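You operate a simulated robot arm through the tools that you are given. There is no shell and no other tool. Be economical: measure what you need, move in short steps, check, and stop when the job is done.

Carry out the task below with a simulated robot arm. There is one attempt and no reset: what you move stays moved.

TASK
Bleed the test block, then move the black coupler to the GOOD pocket.
Fine: stand it upright there. Unclamp it only at 0.0 bar, and shut the red bleed knob again.

It is judged by the outcome, as a careful person would: the job done as asked, and still so three seconds after it is handed in. It fails if anything else is knocked over, pushed out of place, dropped, spilled or broken.

THE ROBOT
A 7-joint arm with a two-finger parallel gripper, fixed in place. Base frame: the origin is at the foot of the arm, x ahead of it, y to its left, z up; the work surface is at about z = 88.5. Lengths are in cm, angles in degrees, forces in N, time in s.
With the tool pointing down near the work surface it reaches from about 24 to 68 cm from the base axis. Its first joint turns from -66.0 to 66.0 degrees. Payload 2.4 kg.
Tool frame: the origin (TCP) lies between the finger pads and is the grasp point; the fingertips stand 3 cm ahead of it; z points along the fingers, y is the line along which they close. The gripper opens to 9.4 cm. The fingers are 2.8 cm wide and 1 cm thick; the gripper's body (5 by 9.6 cm) begins 5.5 cm behind the TCP.
Orientation is that of the tool frame in the base frame, as [roll, pitch, yaw] about the fixed x, y, z axes, in that order (R = Rz(yaw) Ry(pitch) Rx(roll)). With the fingers straight down and closing along the base's y, the tool's x points along the base's -x, its y along +y and its z along -z.

THE INTERFACE
- The arm moves only by the tool jog_arm. Its argument "plan" is a list of rows, each a list of 3 entries, a list of its own where there are three numbers: the shift along the base's x, y, z in cm, then the turn, a rotation vector about the base's x, y, z in degrees, then the finger opening in cm, from 0 to 9.4. In form: [[[dx, dy, dz], [rx, ry, rz], jaw], ...]. A call has 1 to 8 rows; each row is the pose to reach, as a shift and turn from the pose commanded when the call began. A row lasts 0.2 s, in which the tool goes at most 5 cm and 8.6 degrees; a call with a longer step from one row to the next is refused whole, and so is a gripper value outside its range. A pose out of reach is approached as far as the arm can. The call stops where the force on the tool passes 70 N (or 10 N more than at its start, if that is more) or the arm is blocked; 0.2 s more then pass. The fingers move at their own pace (about 15.3 cm/s each) and stop on an object; they squeeze with about 24 N. The grip force told is the motor's: it shows also when the fingers shut on nothing. Time passes only in rows, and 0.2 s behind the last, so rows that repeat a pose let the fingers close. It gives the time, the measured TCP pose, the force on the tool (base axes), the opening and the grip force at its end, in the units of the frame above (readings bear some noise).
- Cameras (640 x 400 px; columns grow to the right, rows downward): "scene" is fixed at [3.66, 46.67, 146.08]; the picture's right is [-0.80, -0.60, 0.00], its down [-0.25, 0.34, -0.91] and it looks along [0.54, -0.73, -0.42] (base axes); focal length 365 px, centre (320, 200). "wrist" rides on the gripper at [-3.7, 0, -5.8] in the tool frame; the picture's right is [0.00, -1.00, 0.00], its down [0.97, 0.00, -0.24] and it looks along [0.24, 0.00, 0.97] (tool axes); focal length 218 px, centre (320, 200).
- get_image(camera): a new picture of that camera. No time passes.
- measure_at(camera, pixels): there is no depth. For up to 12 entries [column, row, z] of the newest picture of that camera ("zoom" is the newest enlarged one), the place [x, y] in the base frame at which the ray of that pixel passes the height z, good to about 0.2 cm. No time passes.
- inspect(camera, box): a new picture of the part [left, top, right, bottom] of that camera's present view, enlarged. No time passes.
- job_done(): hands the job in; it is judged then, once.

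Work in short steps. Measure before you move; look again where a grasp or a placing could have gone wrong, and mend it. You have 80 turns and 54 pictures in all, the two below and enlarged ones among them. Open the gripper and draw the arm clear of the work before you hand the job in, unless the task says otherwise; then end with one line.

The tools are called after "Emit:" as name(argument=value, ...) on one line, values as JSON. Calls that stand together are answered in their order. jog_arm: Moves the arm, as the interface text tells. Its arguments: {"type":"object","properties":{"plan":{"type":"array","items":{"type":"array"}}},"required":["plan"]} The other tools are called the same way: get_image (camera) takes a picture; measure_at (camera, pixels) gives the place at which the rays of pixels pass given heights; inspect (camera, box) takes an enlarged picture of a part of a camera's view; job_done () hands the job in.

At the start:

```text
clock: 0.0
eef_pos: [33.3, 5.77, 122.65]
ee_rot: [-180.0, 0.1, -180.0]
contact_force: [0.6, 0.3, 0.3]
finger_gap: 9.38
finger_force: 0.1
```

scene: 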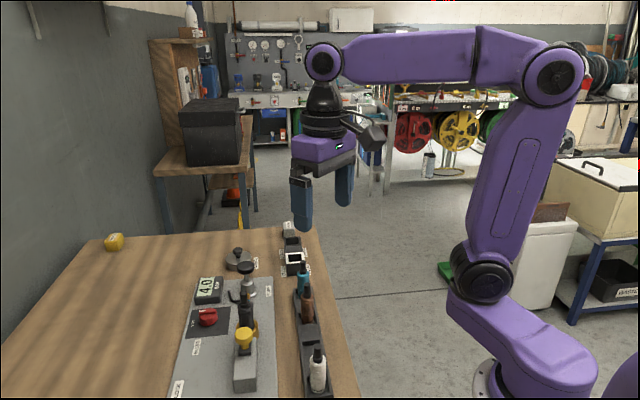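
wrist: 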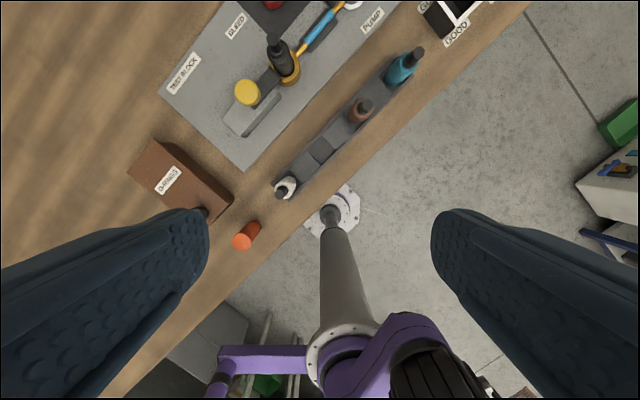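

The gauge reads about 4.0 near (208,285), with the red knob at (207,317) and the yellow-handled clamp at (245,345). I'll enlarge these areas.

Emit:
inspect(camera="scene", box=[160, 210, 352, 400])

Emit:
inspect(camera="wrist", box=[120, 0, 520, 250])

```text
2.11 times, centred on (256, 305) of scene
```

zoom: 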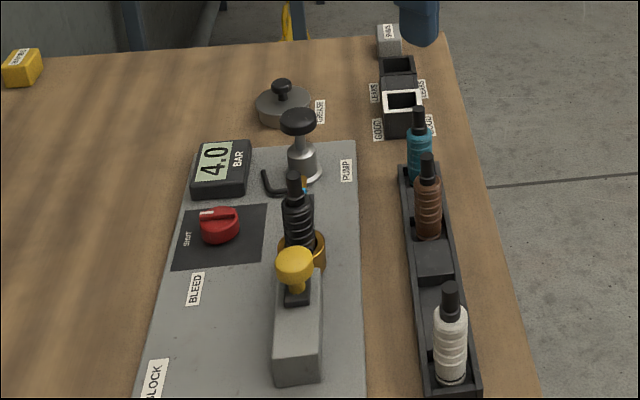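

```text
1.60 times, centred on (320, 125) of wrist
```

zoom: 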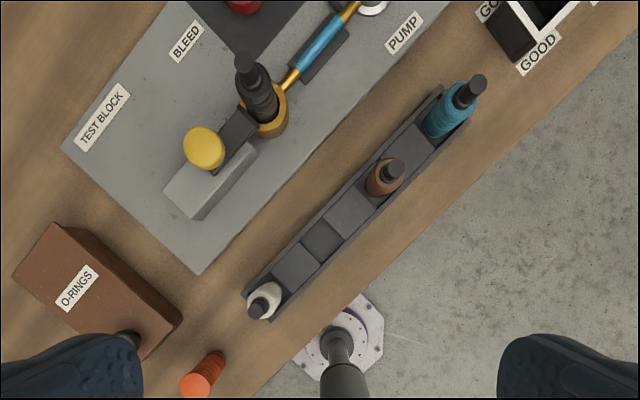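

I'll measure the main items at plausible heights.

Emit:
measure_at(camera="scene", pixels=[[207, 318, 90], [207, 312, 92], [245, 335, 100], [245, 335, 97], [248, 322, 91], [246, 296, 102], [293, 258, 92], [293, 270, 88.5], [318, 390, 89], [300, 290, 89], [178, 390, 89.5], [270, 280, 89.5]])

Emit:
measure_at(camera="wrist", pixels=[[270, 3, 92], [247, 92, 100], [247, 92, 97], [290, 75, 90], [273, 42, 102], [273, 42, 104], [455, 12, 92], [320, 150, 90], [246, 170, 89], [160, 92, 89]])

```text
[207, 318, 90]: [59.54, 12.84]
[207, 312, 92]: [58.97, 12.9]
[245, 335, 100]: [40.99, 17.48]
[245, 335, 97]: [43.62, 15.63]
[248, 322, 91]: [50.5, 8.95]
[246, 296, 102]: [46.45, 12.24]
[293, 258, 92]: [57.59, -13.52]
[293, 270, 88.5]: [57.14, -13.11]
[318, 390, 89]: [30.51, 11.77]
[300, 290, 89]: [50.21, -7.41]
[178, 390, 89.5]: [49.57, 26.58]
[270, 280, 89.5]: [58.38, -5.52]
```

```text
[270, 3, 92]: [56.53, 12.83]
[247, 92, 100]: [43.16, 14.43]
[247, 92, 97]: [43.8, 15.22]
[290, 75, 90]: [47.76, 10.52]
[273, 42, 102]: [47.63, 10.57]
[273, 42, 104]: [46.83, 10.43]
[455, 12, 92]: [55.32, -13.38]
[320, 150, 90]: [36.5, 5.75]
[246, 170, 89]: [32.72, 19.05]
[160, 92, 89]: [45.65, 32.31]
```

Next I'll move above the block to get a closer wrist view.

Emit:
jog_arm(plan=[[[4, 1.5, -1], [0, 0, 0], 9.4], [[8, 3, -2], [0, 0, 0], 9.4], [[12, 4, -3], [0, 0, 0], 9.4], [[16, 5, -4], [0, 0, 0], 9.4], [[18, 5, -5], [0, 0, 0], 9.4]])

Emit:
get_image(camera="wrist")

```text
clock: 1.2
eef_pos: [51.34, 10.75, 117.54]
ee_rot: [-179.9, 0.0, -180.0]
contact_force: [0.9, -0.3, 0.5]
finger_gap: 9.4
finger_force: 0.1
```

```text
49 pictures are left
```

wrist: 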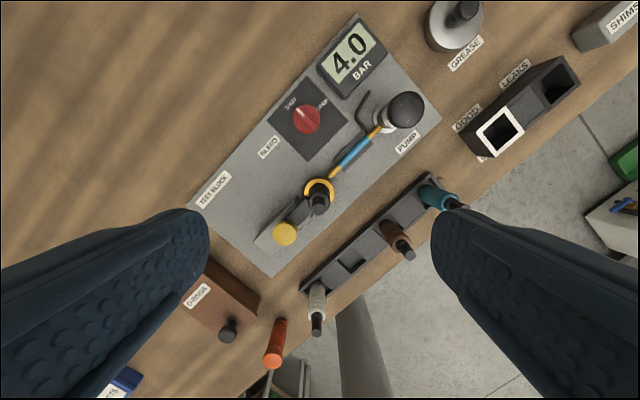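

Emit:
inspect(camera="wrist", box=[230, 60, 454, 200])

Emit:
measure_at(camera="wrist", pixels=[[306, 118, 91.5], [284, 233, 97], [319, 203, 100], [319, 190, 91], [405, 108, 97], [500, 133, 93], [500, 128, 92], [550, 88, 92], [275, 275, 89.5], [440, 110, 89.5], [190, 195, 89.5], [357, 15, 89.5]])

```text
2.86 times, centred on (342, 130) of wrist
```

zoom: 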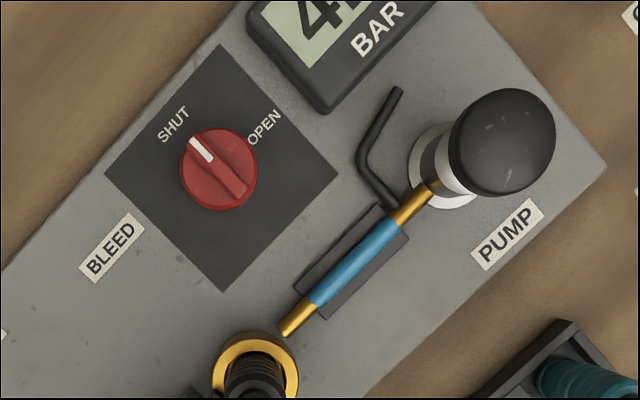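

```text
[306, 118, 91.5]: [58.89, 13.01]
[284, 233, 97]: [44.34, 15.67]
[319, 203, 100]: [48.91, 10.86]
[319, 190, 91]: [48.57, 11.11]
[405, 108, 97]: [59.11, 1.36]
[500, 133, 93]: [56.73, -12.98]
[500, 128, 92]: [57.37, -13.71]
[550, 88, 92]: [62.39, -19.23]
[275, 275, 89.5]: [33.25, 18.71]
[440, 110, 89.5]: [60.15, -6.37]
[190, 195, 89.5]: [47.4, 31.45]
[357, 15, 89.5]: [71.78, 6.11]
```

Pressure is 4.0 bar. The knob is at about (58.9, 13.0), with its pointer on SHUT (up-left) and OPEN 90° clockwise. I'll move over it with the jaws across the ridge, which needs a turn of about +47°.

Emit:
jog_arm(plan=[[[2, 0.6, -2], [0, 0, 8], 7], [[4, 1.2, -4], [0, 0, 16], 7], [[6, 1.8, -7], [0, 0, 24], 7], [[7.5, 2.3, -10], [0, 0, 32], 7], [[7.5, 2.3, -12], [0, 0, 40], 7], [[7.5, 2.3, -14], [0, 0, 47], 7], [[7.5, 2.3, -16], [0, 0, 47], 7]])

Emit:
get_image(camera="wrist")

Emit:
inspect(camera="scene", box=[160, 230, 320, 330])

```text
clock: 2.8
eef_pos: [58.72, 13.02, 101.53]
ee_rot: [180.0, 0.0, -133.0]
contact_force: [-0.2, -0.5, 0.7]
finger_gap: 7.02
finger_force: 0.1
```

```text
47 pictures are left
```

wrist: 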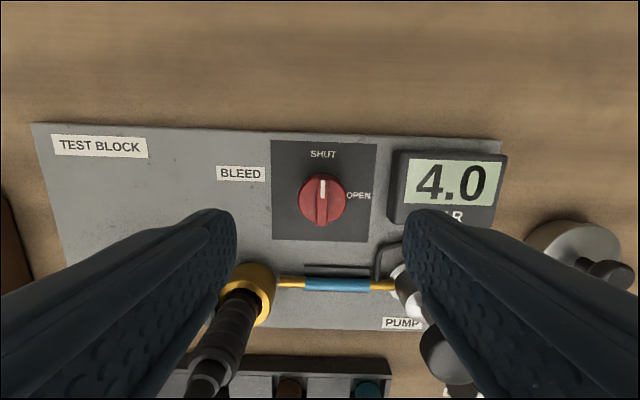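

```text
4.00 times, centred on (240, 280) of scene
```

zoom: 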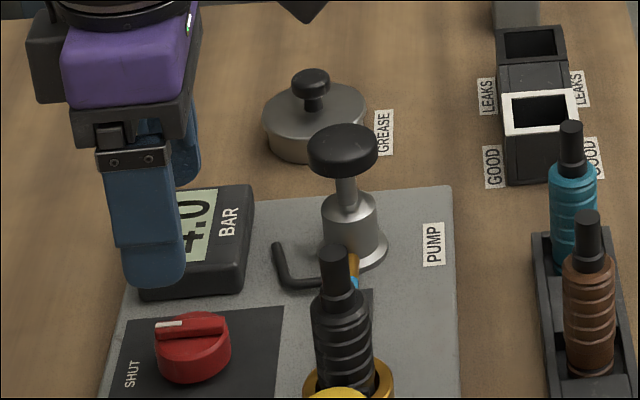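

The knob now sits at (322,200) in the wrist view. I'll measure it again from close up.

Emit:
measure_at(camera="wrist", pixels=[[322, 200, 91], [322, 200, 92], [322, 192, 92], [322, 215, 90], [299, 200, 91], [346, 200, 91], [392, 215, 91]])

```text
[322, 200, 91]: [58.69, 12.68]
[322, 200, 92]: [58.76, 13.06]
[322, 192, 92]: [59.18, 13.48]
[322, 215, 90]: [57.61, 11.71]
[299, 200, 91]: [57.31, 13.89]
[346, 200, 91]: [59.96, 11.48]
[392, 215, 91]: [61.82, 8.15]
```

The knob centre is about (58.7, 12.9) and it is about 3.6 cm wide. I'll descend and close on it.

Emit:
jog_arm(plan=[[[0, -0.1, -3], [0, 0, 0], 6], [[0, -0.1, -6], [0, 0, 0], 6], [[0, -0.1, -7.8], [0, 0, 0], 6], [[0, -0.1, -7.8], [0, 0, 0], 3], [[0, -0.1, -7.8], [0, 0, 0], 3], [[0, -0.1, -7.8], [0, 0, 0], 3]])

Emit:
get_image(camera="wrist")

```text
clock: 4.2
eef_pos: [58.81, 12.93, 93.87]
ee_rot: [-180.0, -0.1, -133.0]
contact_force: [1.8, -3.9, -0.8]
finger_gap: 3.76
finger_force: 44.9
```

```text
45 pictures are left
```

wrist: 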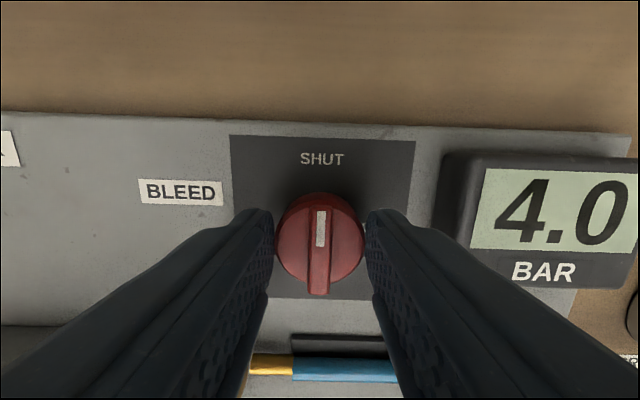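

I have the knob, with the gap at 3.76 and the jaws centred. I'll turn it clockwise about 48° first and check.

Emit:
jog_arm(plan=[[[0, 0, 0], [0, 0, -8], 3], [[0, 0, 0], [0, 0, -16], 3], [[0, 0, 0], [0, 0, -24], 3], [[0, 0, 0], [0, 0, -32], 3], [[0, 0, 0], [0, 0, -40], 3], [[0, 0, 0], [0, 0, -48], 3]])

Emit:
get_image(camera="wrist")

```text
clock: 5.6
eef_pos: [58.89, 12.81, 93.9]
ee_rot: [180.0, 0.2, 178.7]
contact_force: [12.3, -12.2, 4.4]
finger_gap: 3.78
finger_force: 44.7
```

```text
44 pictures are left
```

wrist: 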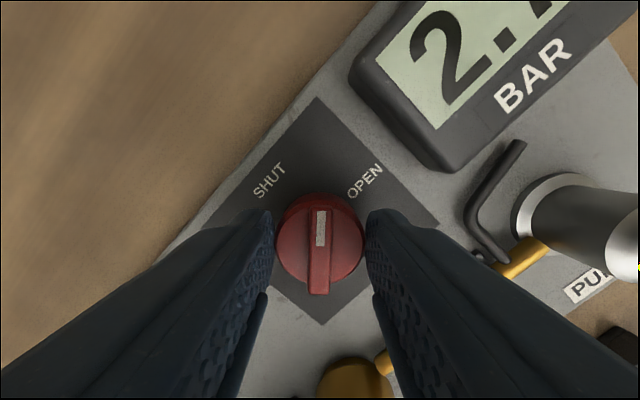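

The knob turns with the gripper and the pressure is falling. I'll turn it the rest of the way to OPEN.

Emit:
jog_arm(plan=[[[0, 0, 0], [0, 0, -8], 3], [[0, 0, 0], [0, 0, -16], 3], [[0, 0, 0], [0, 0, -24], 3], [[0, 0, 0], [0, 0, -32], 3], [[0, 0, 0], [0, 0, -40], 3], [[0, 0, 0], [0, 0, -42], 3], [[0, 0, 0], [0, 0, -42], 3]])

Emit:
get_image(camera="wrist")

```text
clock: 7.2
eef_pos: [58.82, 12.61, 93.76]
ee_rot: [-179.9, 0.1, 136.8]
contact_force: [7.1, -20.3, 20.6]
finger_gap: 3.74
finger_force: 44.9
```

```text
43 pictures are left
```

wrist: 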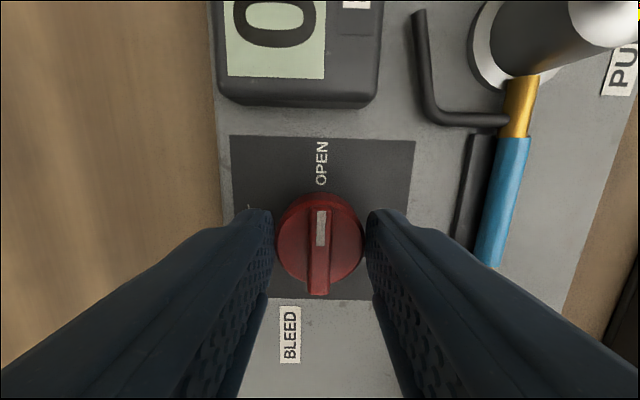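

The pointer is on OPEN. I'll release, rise straight up, and read the gauge.

Emit:
jog_arm(plan=[[[0, 0, 0], [0, 0, 0], 6], [[0, 0, 0], [0, 0, 0], 6], [[0, 0, 4], [0, 0, 0], 6], [[0, 0, 8], [0, 0, 0], 6], [[0, 0, 12], [0, 0, 0], 6], [[0, 0, 16], [0, 0, 8], 6], [[-2, 0, 18], [0, 0, 16], 6]])

Emit:
get_image(camera="wrist")

Emit:
inspect(camera="scene", box=[180, 260, 340, 400])

```text
clock: 8.8
eef_pos: [56.89, 13.01, 111.8]
ee_rot: [-179.9, 0.0, 153.1]
contact_force: [-0.1, 0.2, -0.4]
finger_gap: 6.01
finger_force: 0.1
```

```text
42 pictures are left
```

wrist: 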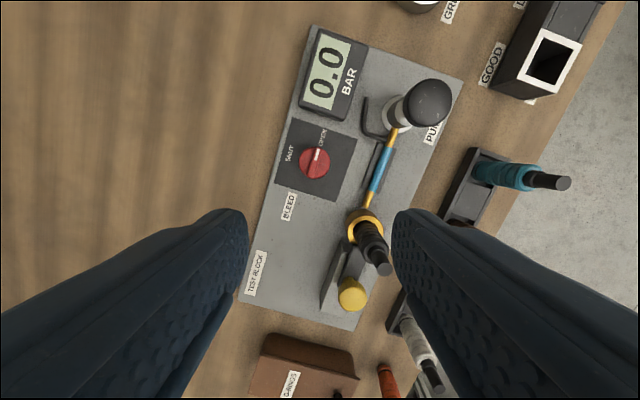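

```text
2.86 times, centred on (260, 330) of scene
```

zoom: 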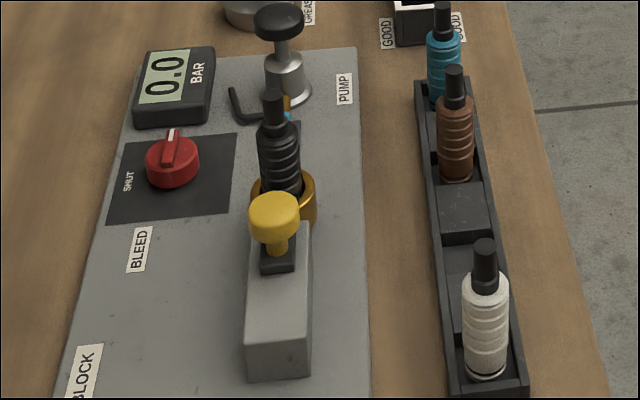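

The gauge reads 0.0. Next is the clamp: a yellow knob on a dark slider, apparently on a grey rail. I'll turn back and look down on it.

Emit:
jog_arm(plan=[[[-3, 1, 0], [0, 0, 8], 6], [[-6, 1.5, 0], [0, 0, 16], 6], [[-9, 2.2, 0], [0, 0, 24], 6], [[-11, 2.5, 0], [0, 0, 32], 6], [[-11, 2.5, 0], [0, 0, 40], 6], [[-11, 2.5, 0], [0, 0, 48], 6], [[-11, 2.5, -2], [0, 0, 56], 6], [[-11, 2.5, -4], [0, 0, 64], 6]])

Emit:
get_image(camera="wrist")

```text
clock: 10.6
eef_pos: [45.78, 15.44, 107.85]
ee_rot: [180.0, 0.0, -142.8]
contact_force: [0.1, -0.3, -0.6]
finger_gap: 6.0
finger_force: 0.0
```

```text
40 pictures are left
```

wrist: 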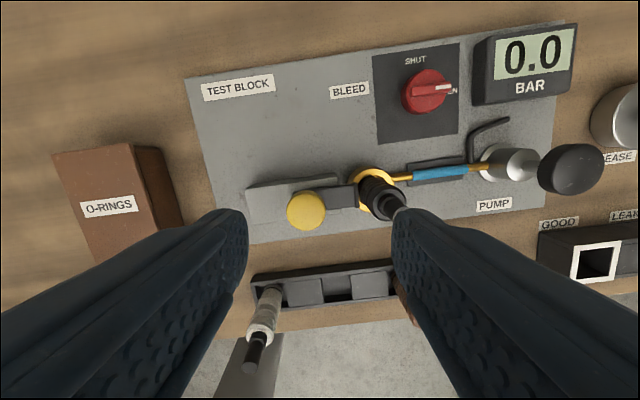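

Emit:
inspect(camera="wrist", box=[230, 140, 430, 265])

Emit:
inspect(camera="scene", box=[215, 300, 285, 400])

Emit:
measure_at(camera="wrist", pixels=[[306, 211, 97], [306, 211, 96], [287, 211, 97], [326, 211, 97], [398, 205, 100], [375, 185, 92], [248, 190, 92], [245, 242, 89.5], [342, 182, 92]])

```text
3.20 times, centred on (330, 202) of wrist
```

zoom: 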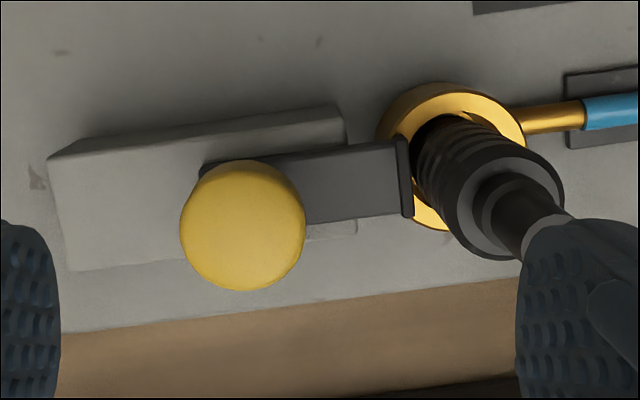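

```text
4.00 times, centred on (250, 350) of scene
```

zoom: 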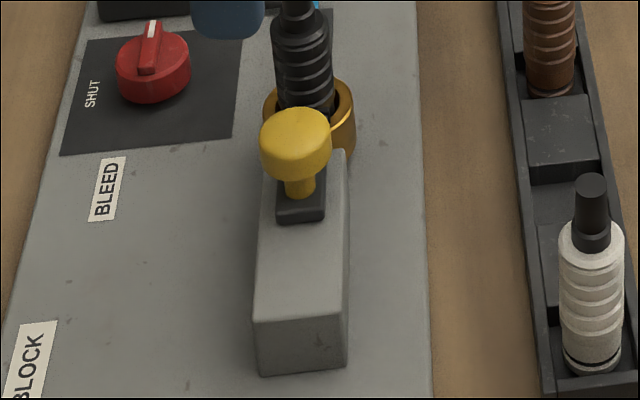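

```text
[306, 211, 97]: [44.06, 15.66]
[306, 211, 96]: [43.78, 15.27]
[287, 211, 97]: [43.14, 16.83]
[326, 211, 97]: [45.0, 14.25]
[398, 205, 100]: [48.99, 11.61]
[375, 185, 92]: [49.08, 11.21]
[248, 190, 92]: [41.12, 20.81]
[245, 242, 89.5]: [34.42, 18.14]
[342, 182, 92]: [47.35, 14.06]
```

The clamp tongue points at the coupler, so the slider should be pulled back along (-0.73, +0.68). I'll grip the knob with the jaws along the rail, at about (44.1, 15.6).

Emit:
jog_arm(plan=[[[-0.8, 0, -2], [0, 0, 5], 6], [[-1.7, 0.15, -4.5], [0, 0, 9.8], 6], [[-1.7, 0.15, -8], [0, 0, 9.8], 6], [[-1.7, 0.15, -11], [0, 0, 9.8], 6], [[-1.7, 0.15, -11], [0, 0, 9.8], 2], [[-1.7, 0.15, -11], [0, 0, 9.8], 2], [[-1.7, 0.15, -11], [0, 0, 9.8], 2]])

Emit:
get_image(camera="wrist")

```text
clock: 12.2
eef_pos: [44.13, 15.53, 96.73]
ee_rot: [180.0, -0.1, -133.2]
contact_force: [-5.2, -3.0, 0.6]
finger_gap: 3.1
finger_force: 45.1
```

```text
37 pictures are left
```

wrist: 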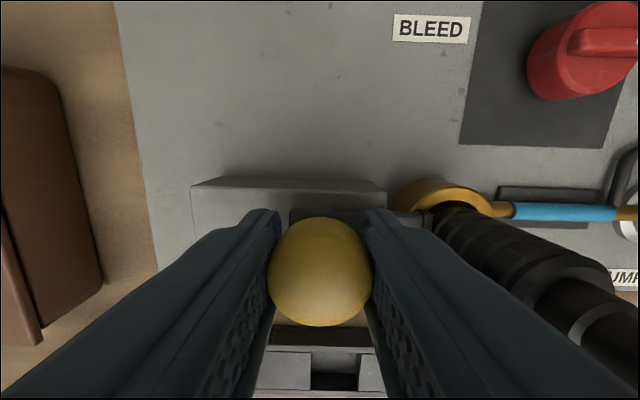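

I'm holding the knob with a gap of 3.1. I'll slide it back in small steps.

Emit:
jog_arm(plan=[[[-0.36, 0.34, 0], [0, 0, 0], 2], [[-0.73, 0.68, 0], [0, 0, 0], 2], [[-1.1, 1.02, 0], [0, 0, 0], 2], [[-1.46, 1.36, 0], [0, 0, 0], 2], [[-1.83, 1.7, 0], [0, 0, 0], 2], [[-2.2, 2.05, 0], [0, 0, 0], 2]])

Emit:
get_image(camera="wrist")

```text
clock: 13.6
eef_pos: [41.9, 17.66, 96.81]
ee_rot: [179.9, 0.1, -133.2]
contact_force: [4.8, 3.5, -6.1]
finger_gap: 3.13
finger_force: 44.9
```

```text
36 pictures are left
```

wrist: 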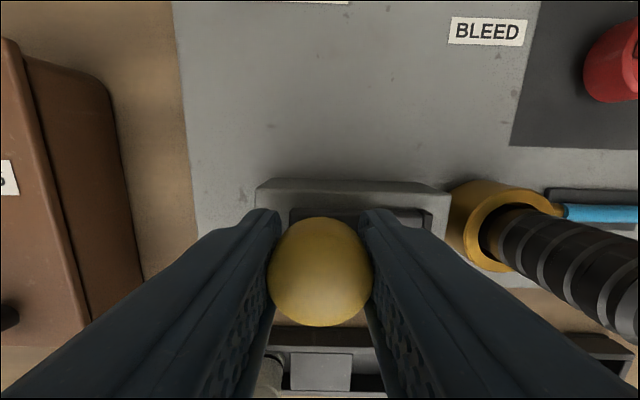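

The slider moved 3 cm and the tongue is clear of the coupler. I'll nudge it a bit further to see whether this is the end stop.

Emit:
jog_arm(plan=[[[-0.3, 0.28, 0], [0, 0, 0], 2], [[-0.6, 0.56, 0], [0, 0, 0], 2], [[-0.6, 0.56, 0], [0, 0, 0], 2]])

```text
clock: 14.4
eef_pos: [41.85, 17.81, 96.81]
ee_rot: [-179.6, 0.4, -133.5]
contact_force: [44.1, -24.5, -17.2]
finger_gap: 3.16
finger_force: 45.2
```

That is the end stop. I'll back off the load, release and rise to look at the coupler.

Emit:
jog_arm(plan=[[[0.6, -0.56, 0], [0, 0, 0], 2], [[0.55, -0.5, 0], [0, 0, 0], 5.5], [[0.55, -0.5, 0], [0, 0, 0], 5.5], [[0.55, -0.5, 4], [0, 0, 0], 5.5], [[0.55, -0.5, 8], [0, 0, 0], 6], [[0.55, -0.5, 12], [0, 0, 0], 7], [[3, -1, 15], [0, 0, 0], 8]])

Emit:
get_image(camera="wrist")

Emit:
inspect(camera="scene", box=[180, 260, 340, 400])

```text
clock: 16.0
eef_pos: [44.31, 17.16, 111.84]
ee_rot: [180.0, 0.0, -133.2]
contact_force: [-0.4, -0.2, 0.4]
finger_gap: 8.01
finger_force: 0.0
```

```text
35 pictures are left
```

wrist: 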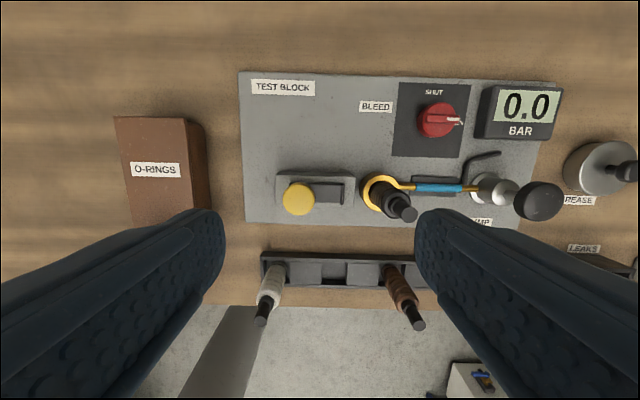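

```text
2.86 times, centred on (260, 330) of scene
```

zoom: 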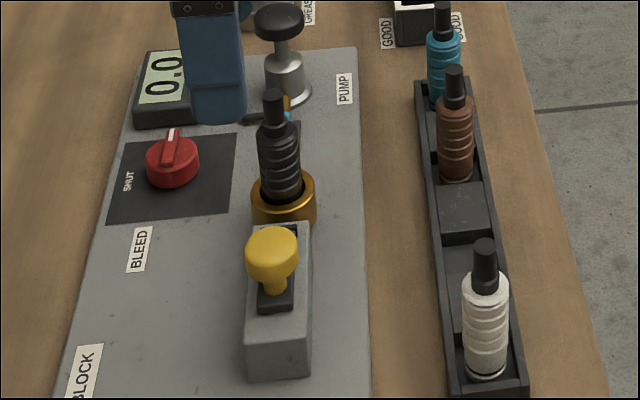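

The clamp is open and the coupler is free. I'll turn 90° so the jaws close across the board (clear of the clamp, and clear of the neighbours at the pocket), and move over the coupler at about (48.9, 11.1).

Emit:
jog_arm(plan=[[[1, -1, 0], [0, 0, -8], 8], [[2, -2, 0], [0, 0, -16], 8], [[3, -3, 0], [0, 0, -24], 8], [[4, -4, 0], [0, 0, -32], 8], [[4.6, -5, 0], [0, 0, -40], 8], [[4.6, -6, 0], [0, 0, -48], 8], [[4.6, -6, 0], [0, 0, -56], 8], [[4.6, -6, 0], [0, 0, -64], 8]])

Emit:
jog_arm(plan=[[[0, 0, 0], [0, 0, -8], 6], [[0, 0, 0], [0, 0, -16], 6], [[0, 0, 0], [0, 0, -24], 6], [[0, 0, -1], [0, 0, -26], 6]])

Emit:
get_image(camera="wrist")

```text
clock: 17.8
eef_pos: [49.0, 11.11, 111.73]
ee_rot: [180.0, 0.0, 162.5]
contact_force: [-0.6, 0.2, 0.2]
finger_gap: 8.03
finger_force: 0.1
```

```text
clock: 18.8
eef_pos: [48.96, 11.25, 110.84]
ee_rot: [180.0, 0.0, 136.6]
contact_force: [0.7, 0.5, 0.0]
finger_gap: 6.0
finger_force: 0.0
```

```text
33 pictures are left
```

wrist: 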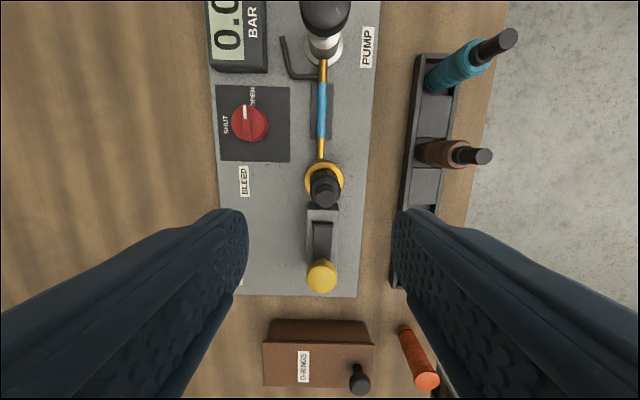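

Emit:
inspect(camera="wrist", box=[272, 140, 376, 205])

Emit:
measure_at(camera="wrist", pixels=[[324, 177, 92], [306, 177, 92], [343, 177, 92], [326, 190, 100], [326, 195, 101]])

```text
6.15 times, centred on (324, 172) of wrist
```

zoom: 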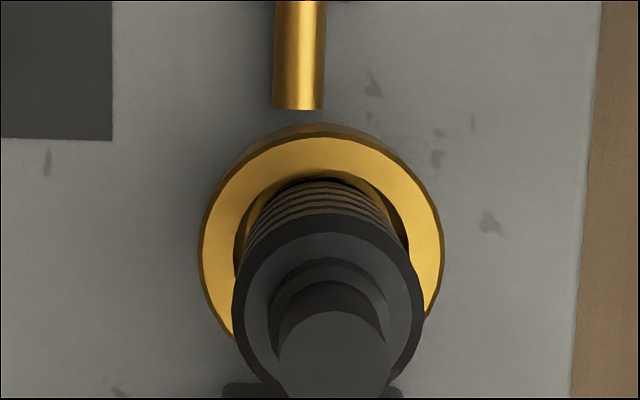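

```text
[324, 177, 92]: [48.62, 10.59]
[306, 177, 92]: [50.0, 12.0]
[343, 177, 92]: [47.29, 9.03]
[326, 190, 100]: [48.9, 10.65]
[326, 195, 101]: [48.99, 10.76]
```

The coupler axis is at about (48.75, 10.8), with the ring rim near z 92 and the shoulder near 97. I'll descend to TCP z 96.5, so the tips stay above the ring, and grip.

Emit:
jog_arm(plan=[[[-0.2, -0.45, -4], [0, 0, 0], 6], [[-0.2, -0.45, -8], [0, 0, 0], 6], [[-0.2, -0.45, -12], [0, 0, 0], 6], [[-0.2, -0.45, -14.3], [0, 0, 0], 6]])

Emit:
get_image(camera="wrist")

Emit:
inspect(camera="scene", box=[200, 260, 300, 360])

```text
clock: 19.8
eef_pos: [48.7, 10.8, 96.51]
ee_rot: [-180.0, 0.0, 136.8]
contact_force: [-0.6, 0.0, 0.1]
finger_gap: 6.0
finger_force: 0.0
```

```text
31 pictures are left
```

wrist: 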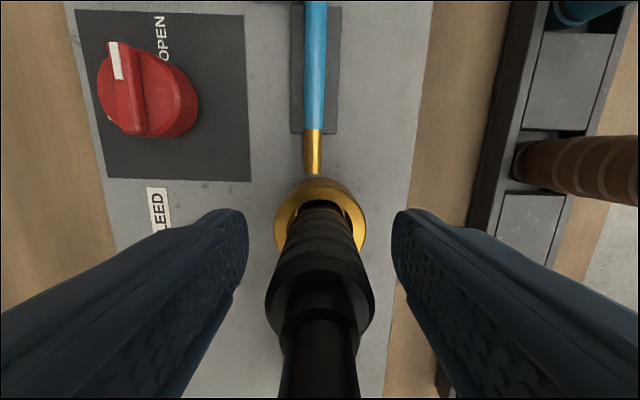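

```text
4.00 times, centred on (250, 310) of scene
```

zoom: 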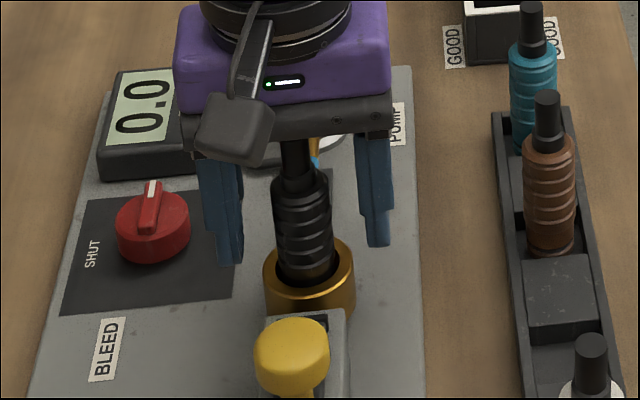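

Well centred, with the coupler between the jaws and palm clearance above it. I'll close and lift a little.

Emit:
jog_arm(plan=[[[0, 0, 0], [0, 0, 0], 2], [[0, 0, 0], [0, 0, 0], 2], [[0, 0, 0], [0, 0, 0], 2], [[0, 0, 0.5], [0, 0, 0], 2], [[0, 0, 1.5], [0, 0, 0], 2], [[0, 0, 3], [0, 0, 0], 2]])

Emit:
inspect(camera="scene", box=[200, 260, 300, 360])

```text
clock: 21.2
eef_pos: [48.64, 10.71, 99.52]
ee_rot: [180.0, 0.1, 136.8]
contact_force: [0.0, 0.0, 0.2]
finger_gap: 2.68
finger_force: 24.2
```

```text
4.00 times, centred on (250, 310) of scene
```

zoom: 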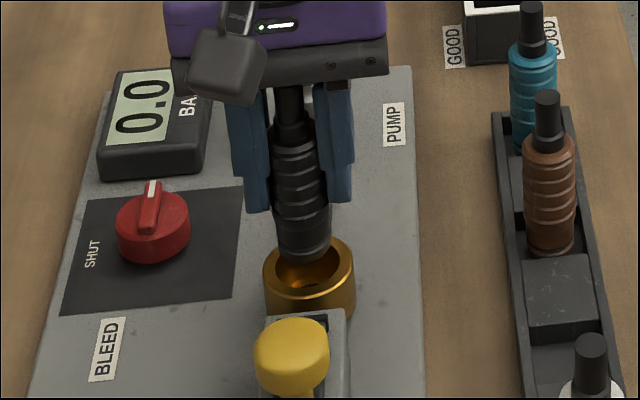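

The coupler is free of the ring and held straight. I'll lift high, carry it toward the GOOD pocket, and look at the pocket.

Emit:
jog_arm(plan=[[[0, 0, 4.5], [0, 0, 0], 2], [[0, 0, 9], [0, 0, 0], 2], [[0, 0, 13], [0, 0, 0], 2], [[1.5, -4.4, 13], [0, 0, 0], 2], [[3, -8.8, 13], [0, 0, 0], 2], [[4.5, -13, 13], [0, 0, 0], 2], [[6, -17.4, 13], [0, 0, 0], 2], [[7, -21, 13], [0, 0, 0], 2]])

Emit:
get_image(camera="wrist")

Emit:
inspect(camera="scene", box=[260, 210, 340, 290])

```text
clock: 23.0
eef_pos: [55.68, -10.27, 112.47]
ee_rot: [179.9, 0.1, 136.8]
contact_force: [-0.1, 0.5, -0.8]
finger_gap: 2.69
finger_force: 24.3
```

```text
28 pictures are left
```

wrist: 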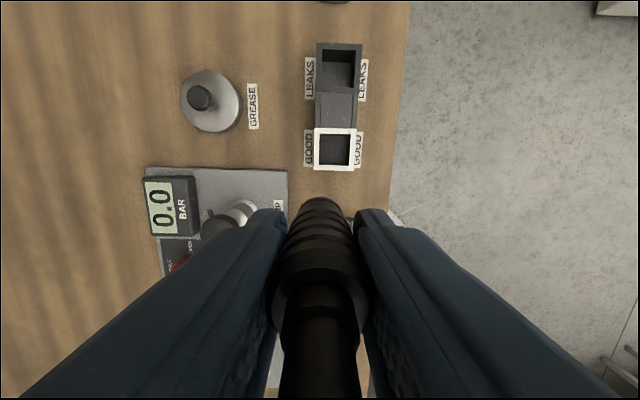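

```text
5.00 times, centred on (300, 250) of scene
```

zoom: 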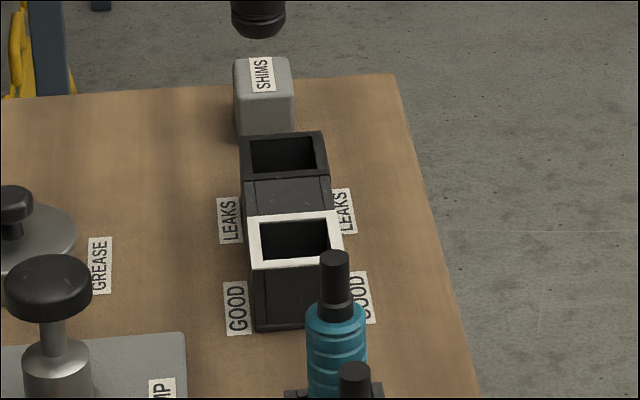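

Emit:
inspect(camera="wrist", box=[290, 110, 380, 180])

```text
5.71 times, centred on (335, 145) of wrist
```

zoom: 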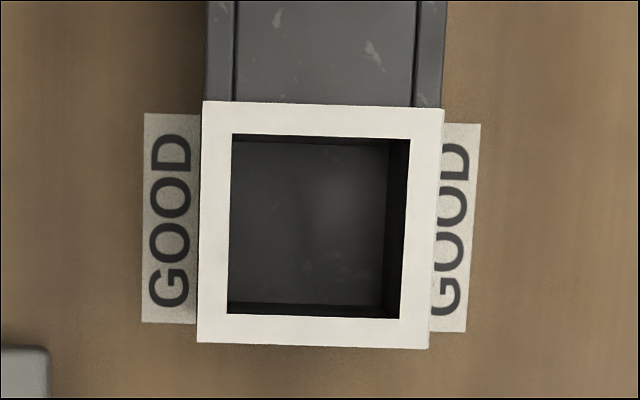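

I'll locate the rim from both views to fix its height and centre.

Emit:
measure_at(camera="zoom", pixels=[[203, 101, 92.5], [443, 108, 92.5], [429, 348, 92.5], [197, 342, 92.5], [320, 226, 92.5], [320, 226, 91.5], [320, 226, 93.5], [232, 136, 92.5], [400, 318, 92.5], [386, 306, 89], [240, 142, 89]])

Emit:
measure_at(camera="scene", pixels=[[295.2, 257.2, 91.5], [295.2, 257.2, 92.5], [295.2, 257.2, 93.5], [290.4, 264.2, 92.5], [304.8, 263, 92.5], [289.6, 253, 92.5], [291, 276, 88.5]])

```text
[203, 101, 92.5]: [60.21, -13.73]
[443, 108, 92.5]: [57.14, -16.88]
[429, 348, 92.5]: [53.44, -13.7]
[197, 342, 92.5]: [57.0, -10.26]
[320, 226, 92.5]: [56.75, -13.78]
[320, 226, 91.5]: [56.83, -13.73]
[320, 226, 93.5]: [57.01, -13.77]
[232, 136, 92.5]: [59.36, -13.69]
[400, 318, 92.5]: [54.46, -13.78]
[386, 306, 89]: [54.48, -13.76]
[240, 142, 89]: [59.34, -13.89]
```

```text
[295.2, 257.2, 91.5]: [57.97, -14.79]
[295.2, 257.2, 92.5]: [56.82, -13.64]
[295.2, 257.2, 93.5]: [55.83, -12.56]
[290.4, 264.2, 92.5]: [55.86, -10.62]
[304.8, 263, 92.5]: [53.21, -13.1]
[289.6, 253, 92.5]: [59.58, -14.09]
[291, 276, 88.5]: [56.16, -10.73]
```

The rim is at z≈92.5 with its centre at (56.85, -13.7), and the opening is about 3.45 cm. I need to know how far the coupler sticks out below the fingertips compared with the pocket depth, so I'll inspect the held part.

Emit:
inspect(camera="scene", box=[250, 120, 350, 240])

```text
3.33 times, centred on (300, 180) of scene
```

zoom: 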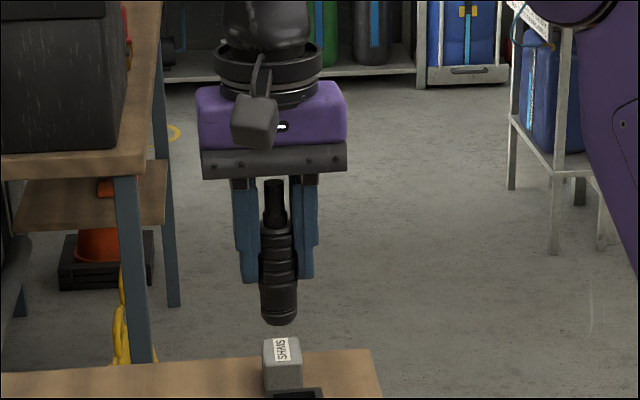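

The coupler sticks out about 3.3 cm below the tips and the pocket is about 3.5 cm deep, so only a few mm remain on release. I'll move over the pocket centre and come down to just above the rim.

Emit:
jog_arm(plan=[[[1.17, -3.43, 0], [0, 0, 0], 2], [[1.17, -3.43, -4], [0, 0, 0], 2], [[1.17, -3.43, -8], [0, 0, 0], 2], [[1.17, -3.43, -11], [0, 0, 0], 2], [[1.17, -3.43, -12], [0, 0, 0], 2]])

Emit:
inspect(camera="wrist", box=[240, 120, 400, 220])

Emit:
inspect(camera="scene", box=[260, 210, 340, 290])

```text
clock: 24.2
eef_pos: [56.85, -13.64, 100.54]
ee_rot: [-180.0, 0.0, 136.7]
contact_force: [-1.1, -0.2, -0.4]
finger_gap: 2.69
finger_force: 24.1
```

```text
4.00 times, centred on (320, 170) of wrist
```

zoom: 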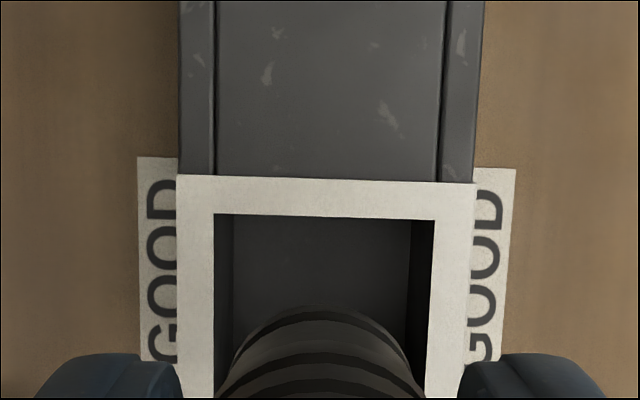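

```text
5.00 times, centred on (300, 250) of scene
```

zoom: 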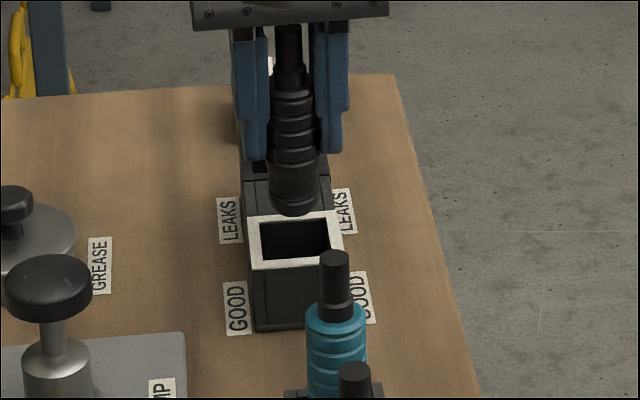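

The sides are centred (320 against 323). I'll check the fore-aft alignment with measurements.

Emit:
measure_at(camera="wrist", pixels=[[320, 196.3, 94.2], [320, 196.3, 95], [321, 173.4, 92.5], [375, 215, 92.5], [321, 164.5, 92.5]])

Emit:
measure_at(camera="zoom", pixels=[[293, 213, 94], [293, 203, 94], [296, 237, 92.5], [294, 218, 92.5], [298, 258, 92.5]])

```text
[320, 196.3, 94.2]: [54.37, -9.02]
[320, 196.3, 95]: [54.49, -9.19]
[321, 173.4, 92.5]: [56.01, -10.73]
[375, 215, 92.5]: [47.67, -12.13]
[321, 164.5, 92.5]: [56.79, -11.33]
```

```text
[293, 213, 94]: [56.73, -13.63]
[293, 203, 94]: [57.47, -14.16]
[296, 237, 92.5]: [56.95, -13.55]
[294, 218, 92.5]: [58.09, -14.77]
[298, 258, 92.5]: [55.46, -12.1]
```

The last wrist measurement used an old frame, so I'll take a fresh one.

Emit:
get_image(camera="wrist")

Emit:
measure_at(camera="wrist", pixels=[[320, 196.3, 94.2], [320, 196.3, 95], [321, 173.4, 92.5], [321, 164.5, 92.5], [293.5, 205, 92.5], [428.2, 205, 92.5]])

```text
22 pictures are left
```

wrist: 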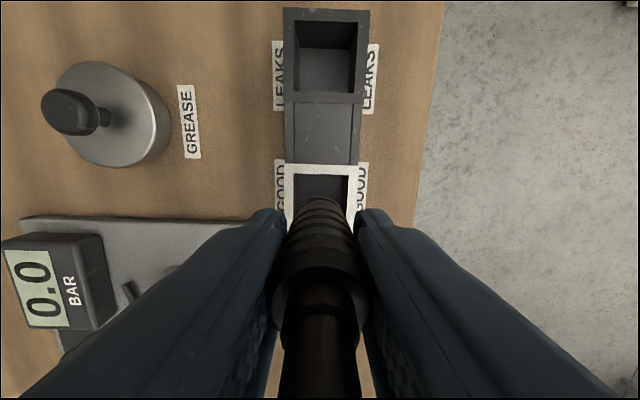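

```text
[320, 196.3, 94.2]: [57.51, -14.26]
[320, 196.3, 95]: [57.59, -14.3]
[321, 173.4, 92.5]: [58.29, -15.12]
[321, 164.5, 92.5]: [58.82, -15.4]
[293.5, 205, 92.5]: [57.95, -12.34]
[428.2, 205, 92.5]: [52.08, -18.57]
```

The coupler sits about 0.3 cm short of centre along the block axis. I'll shift +0.3 that way, come down to just above the rim, and look again.

Emit:
jog_arm(plan=[[[0.22, -0.2, 0], [0, 0, 0], 2], [[0.22, -0.2, -1.2], [0, 0, 0], 2]])

Emit:
inspect(camera="wrist", box=[240, 130, 400, 230])

Emit:
inspect(camera="scene", box=[275, 230, 325, 280])

```text
clock: 24.8
eef_pos: [57.09, -13.93, 99.25]
ee_rot: [179.9, 0.0, 136.9]
contact_force: [0.1, 0.2, 0.0]
finger_gap: 2.69
finger_force: 24.1
```

```text
4.00 times, centred on (320, 180) of wrist
```

zoom: 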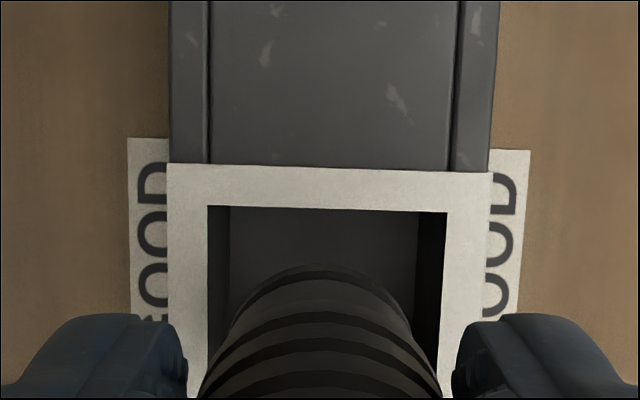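

```text
8.00 times, centred on (300, 255) of scene
```

zoom: 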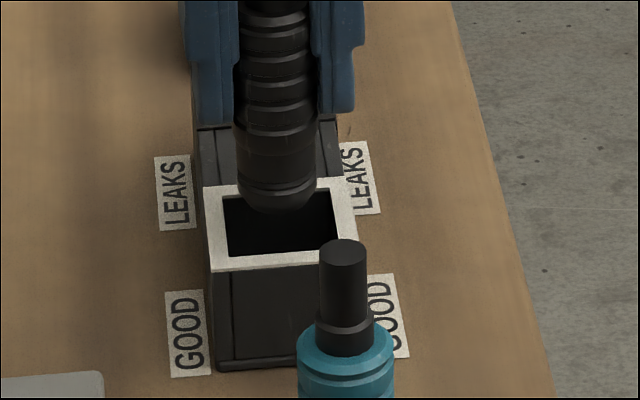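

All the cues agree: the coupler is centred, the rim is at about 91.9, and the part's bottom is about 1 cm above it. I'll lower it into the mouth while watching the force.

Emit:
jog_arm(plan=[[[0, 0, -0.5], [0, 0, 0], 2], [[0, 0, -1], [0, 0, 0], 2], [[0, 0, -1.5], [0, 0, 0], 2], [[0, 0, -2], [0, 0, 0], 2]])

Emit:
inspect(camera="scene", box=[275, 230, 325, 280])

```text
clock: 25.8
eef_pos: [57.25, -13.97, 97.32]
ee_rot: [-179.9, 0.0, 136.8]
contact_force: [0.1, 0.2, -0.6]
finger_gap: 2.67
finger_force: 23.9
```

```text
8.00 times, centred on (300, 255) of scene
```

zoom: 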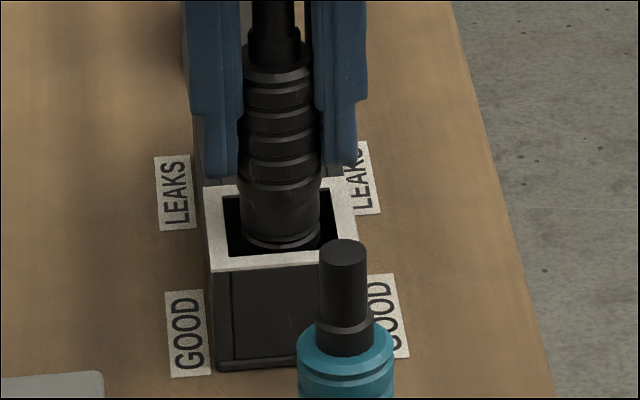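

The coupler is inside the mouth with no contact force. I'll keep lowering.

Emit:
jog_arm(plan=[[[0, 0, -0.4], [0, 0, 0], 2], [[0, 0, -0.8], [0, 0, 0], 2], [[0, 0, -1.2], [0, 0, 0], 2]])

Emit:
inspect(camera="scene", box=[275, 230, 325, 280])

```text
clock: 26.6
eef_pos: [57.12, -13.98, 96.03]
ee_rot: [-180.0, 0.0, 136.9]
contact_force: [0.2, -0.1, -0.2]
finger_gap: 2.68
finger_force: 23.7
```

```text
8.00 times, centred on (300, 255) of scene
```

zoom: 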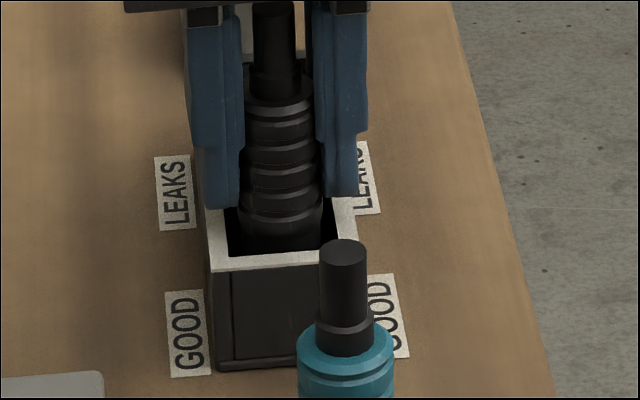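

Still no contact. I'll continue in smaller steps.

Emit:
jog_arm(plan=[[[0, 0, -0.2], [0, 0, 0], 2], [[0, 0, -0.4], [0, 0, 0], 2]])

Emit:
jog_arm(plan=[[[0, 0, -0.15], [0, 0, 0], 2], [[0, 0, -0.3], [0, 0, 0], 2]])

Emit:
inspect(camera="scene", box=[275, 230, 325, 280])

```text
clock: 27.2
eef_pos: [57.08, -13.99, 95.6]
ee_rot: [180.0, 0.0, 136.8]
contact_force: [0.2, -0.6, -0.4]
finger_gap: 2.67
finger_force: 23.9
```

```text
clock: 27.8
eef_pos: [57.1, -13.92, 95.36]
ee_rot: [180.0, 0.0, 136.8]
contact_force: [0.3, -0.3, -0.7]
finger_gap: 2.67
finger_force: 24.3
```

```text
8.00 times, centred on (300, 255) of scene
```

zoom: 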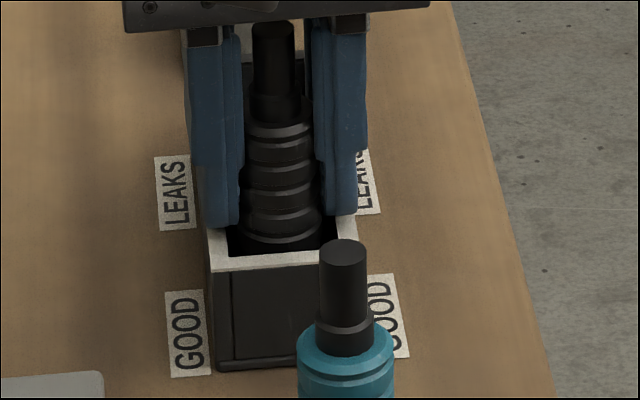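

Still no contact. The tips are at about 92.4 and above the rim, so I'll keep going in 0.15 cm steps.

Emit:
jog_arm(plan=[[[0, 0, -0.1], [0, 0, 0], 2], [[0, 0, -0.2], [0, 0, 0], 2]])

Emit:
jog_arm(plan=[[[0, 0, -0.1], [0, 0, 0], 2], [[0, 0, -0.2], [0, 0, 0], 2]])

```text
clock: 28.4
eef_pos: [57.1, -13.89, 95.25]
ee_rot: [180.0, 0.0, 136.8]
contact_force: [0.1, 0.1, 0.0]
finger_gap: 2.67
finger_force: 23.8
```

```text
clock: 29.0
eef_pos: [57.0, -13.86, 94.97]
ee_rot: [-179.9, -0.1, 136.9]
contact_force: [-0.2, -0.7, 3.1]
finger_gap: 2.67
finger_force: 24.0
```

A first light contact of about 3 N. I'll confirm it with one more small step and a look.

Emit:
jog_arm(plan=[[[0, 0, -0.1], [0, 0, 0], 2]])

Emit:
inspect(camera="scene", box=[275, 230, 325, 280])

```text
clock: 29.4
eef_pos: [57.05, -13.98, 95.09]
ee_rot: [-180.0, 0.0, 136.8]
contact_force: [-4.2, 1.5, 16.2]
finger_gap: 2.67
finger_force: 24.0
```

```text
8.00 times, centred on (300, 255) of scene
```

zoom: 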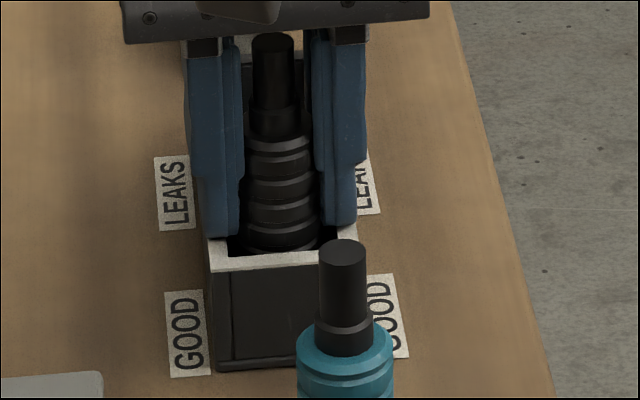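

Firm contact at 16 N, so the part is seated. I'll ease off 0.1 cm, open, and rise straight up.

Emit:
jog_arm(plan=[[[0, 0, 0.1], [0, 0, 0], 2], [[0, 0, 0.12], [0, 0, 0], 3.2], [[0, 0, 0.12], [0, 0, 0], 5], [[0, 0, 0.12], [0, 0, 0], 5], [[0, 0, 3], [0, 0, 0], 5], [[0, 0, 7], [0, 0, 0], 5], [[0, 0, 12], [0, 0, 0], 5], [[0, 0, 16], [0, 0, 0], 5]])

Emit:
get_image(camera="wrist")

Emit:
inspect(camera="scene", box=[260, 210, 340, 290])

```text
clock: 31.2
eef_pos: [57.02, -13.92, 110.99]
ee_rot: [179.9, -0.1, 136.8]
contact_force: [0.1, -0.7, 0.8]
finger_gap: 5.02
finger_force: 0.2
```

```text
15 pictures are left
```

wrist: 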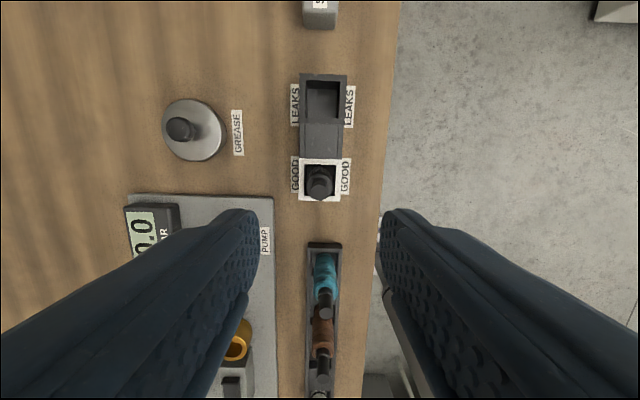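

```text
5.00 times, centred on (300, 250) of scene
```

zoom: 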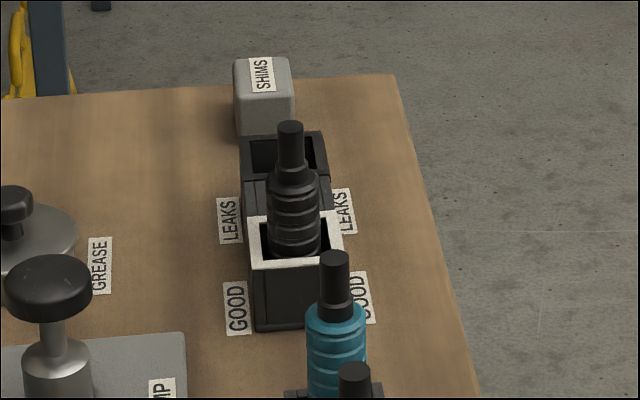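

The coupler stands upright in the GOOD pocket. Now I'll go back to the bleed knob at about (58.8, 12.8), with the same yaw as when I released it.

Emit:
jog_arm(plan=[[[0, 4.5, 0], [0, 0, 0], 6], [[0.3, 9, 0], [0, 0, 0], 6], [[0.6, 13.5, 0], [0, 0, 0], 6], [[0.9, 18, 0], [0, 0, 0], 6], [[1.2, 22.5, 0], [0, 0, 0], 6], [[1.7, 26.7, 0], [0, 0, 0], 6], [[1.7, 26.7, -4.5], [0, 0, 0], 6], [[1.7, 26.7, -9], [0, 0, 0], 6]])

Emit:
get_image(camera="wrist")

Emit:
measure_at(camera="wrist", pixels=[[320, 200, 92]])

```text
clock: 33.0
eef_pos: [58.87, 12.72, 101.87]
ee_rot: [180.0, 0.0, 136.8]
contact_force: [-0.3, 0.4, 0.5]
finger_gap: 6.0
finger_force: 0.0
```

```text
13 pictures are left
```

wrist: 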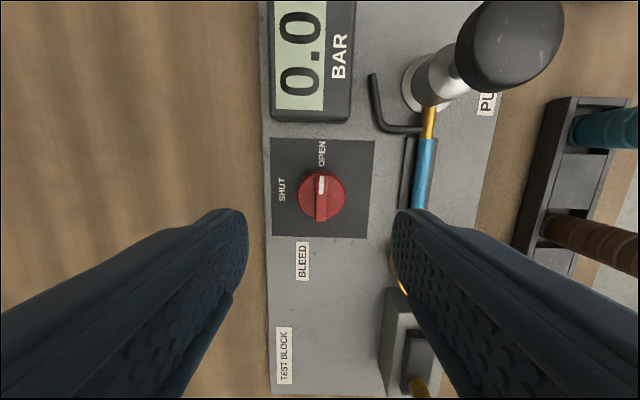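

```text
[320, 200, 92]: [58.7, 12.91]
```

The knob is centred at (320,197). I'll descend and grip it.

Emit:
jog_arm(plan=[[[-0.05, 0.1, -4], [0, 0, 0], 6], [[-0.05, 0.1, -7], [0, 0, 0], 6], [[-0.05, 0.1, -8.1], [0, 0, 0], 6], [[-0.05, 0.1, -8.1], [0, 0, 0], 3], [[-0.05, 0.1, -8.1], [0, 0, 0], 3], [[-0.05, 0.1, -8.1], [0, 0, 0], 3]])

Emit:
jog_arm(plan=[[[0, 0, 0], [0, 0, 8], 3], [[0, 0, 0], [0, 0, 16], 3], [[0, 0, 0], [0, 0, 24], 3], [[0, 0, 0], [0, 0, 32], 3], [[0, 0, 0], [0, 0, 40], 3], [[0, 0, 0], [0, 0, 48], 3]])

Emit:
get_image(camera="wrist")

```text
clock: 34.4
eef_pos: [58.71, 12.67, 93.72]
ee_rot: [-179.8, -0.2, 136.7]
contact_force: [-13.6, -8.5, 4.8]
finger_gap: 3.74
finger_force: 45.0
```

```text
clock: 35.8
eef_pos: [58.65, 12.63, 93.86]
ee_rot: [179.9, -0.1, -175.1]
contact_force: [-8.2, -16.8, 6.1]
finger_gap: 3.75
finger_force: 44.8
```

```text
12 pictures are left
```

wrist: 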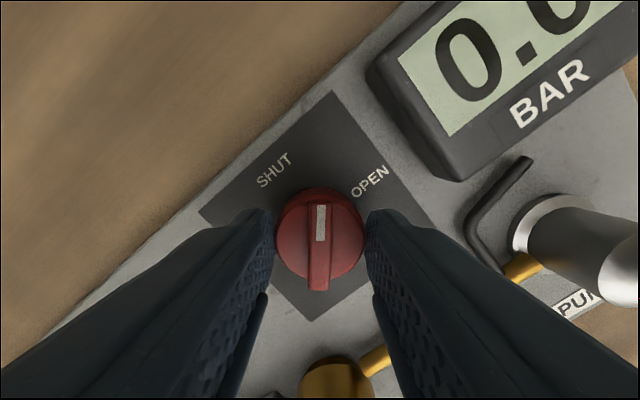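

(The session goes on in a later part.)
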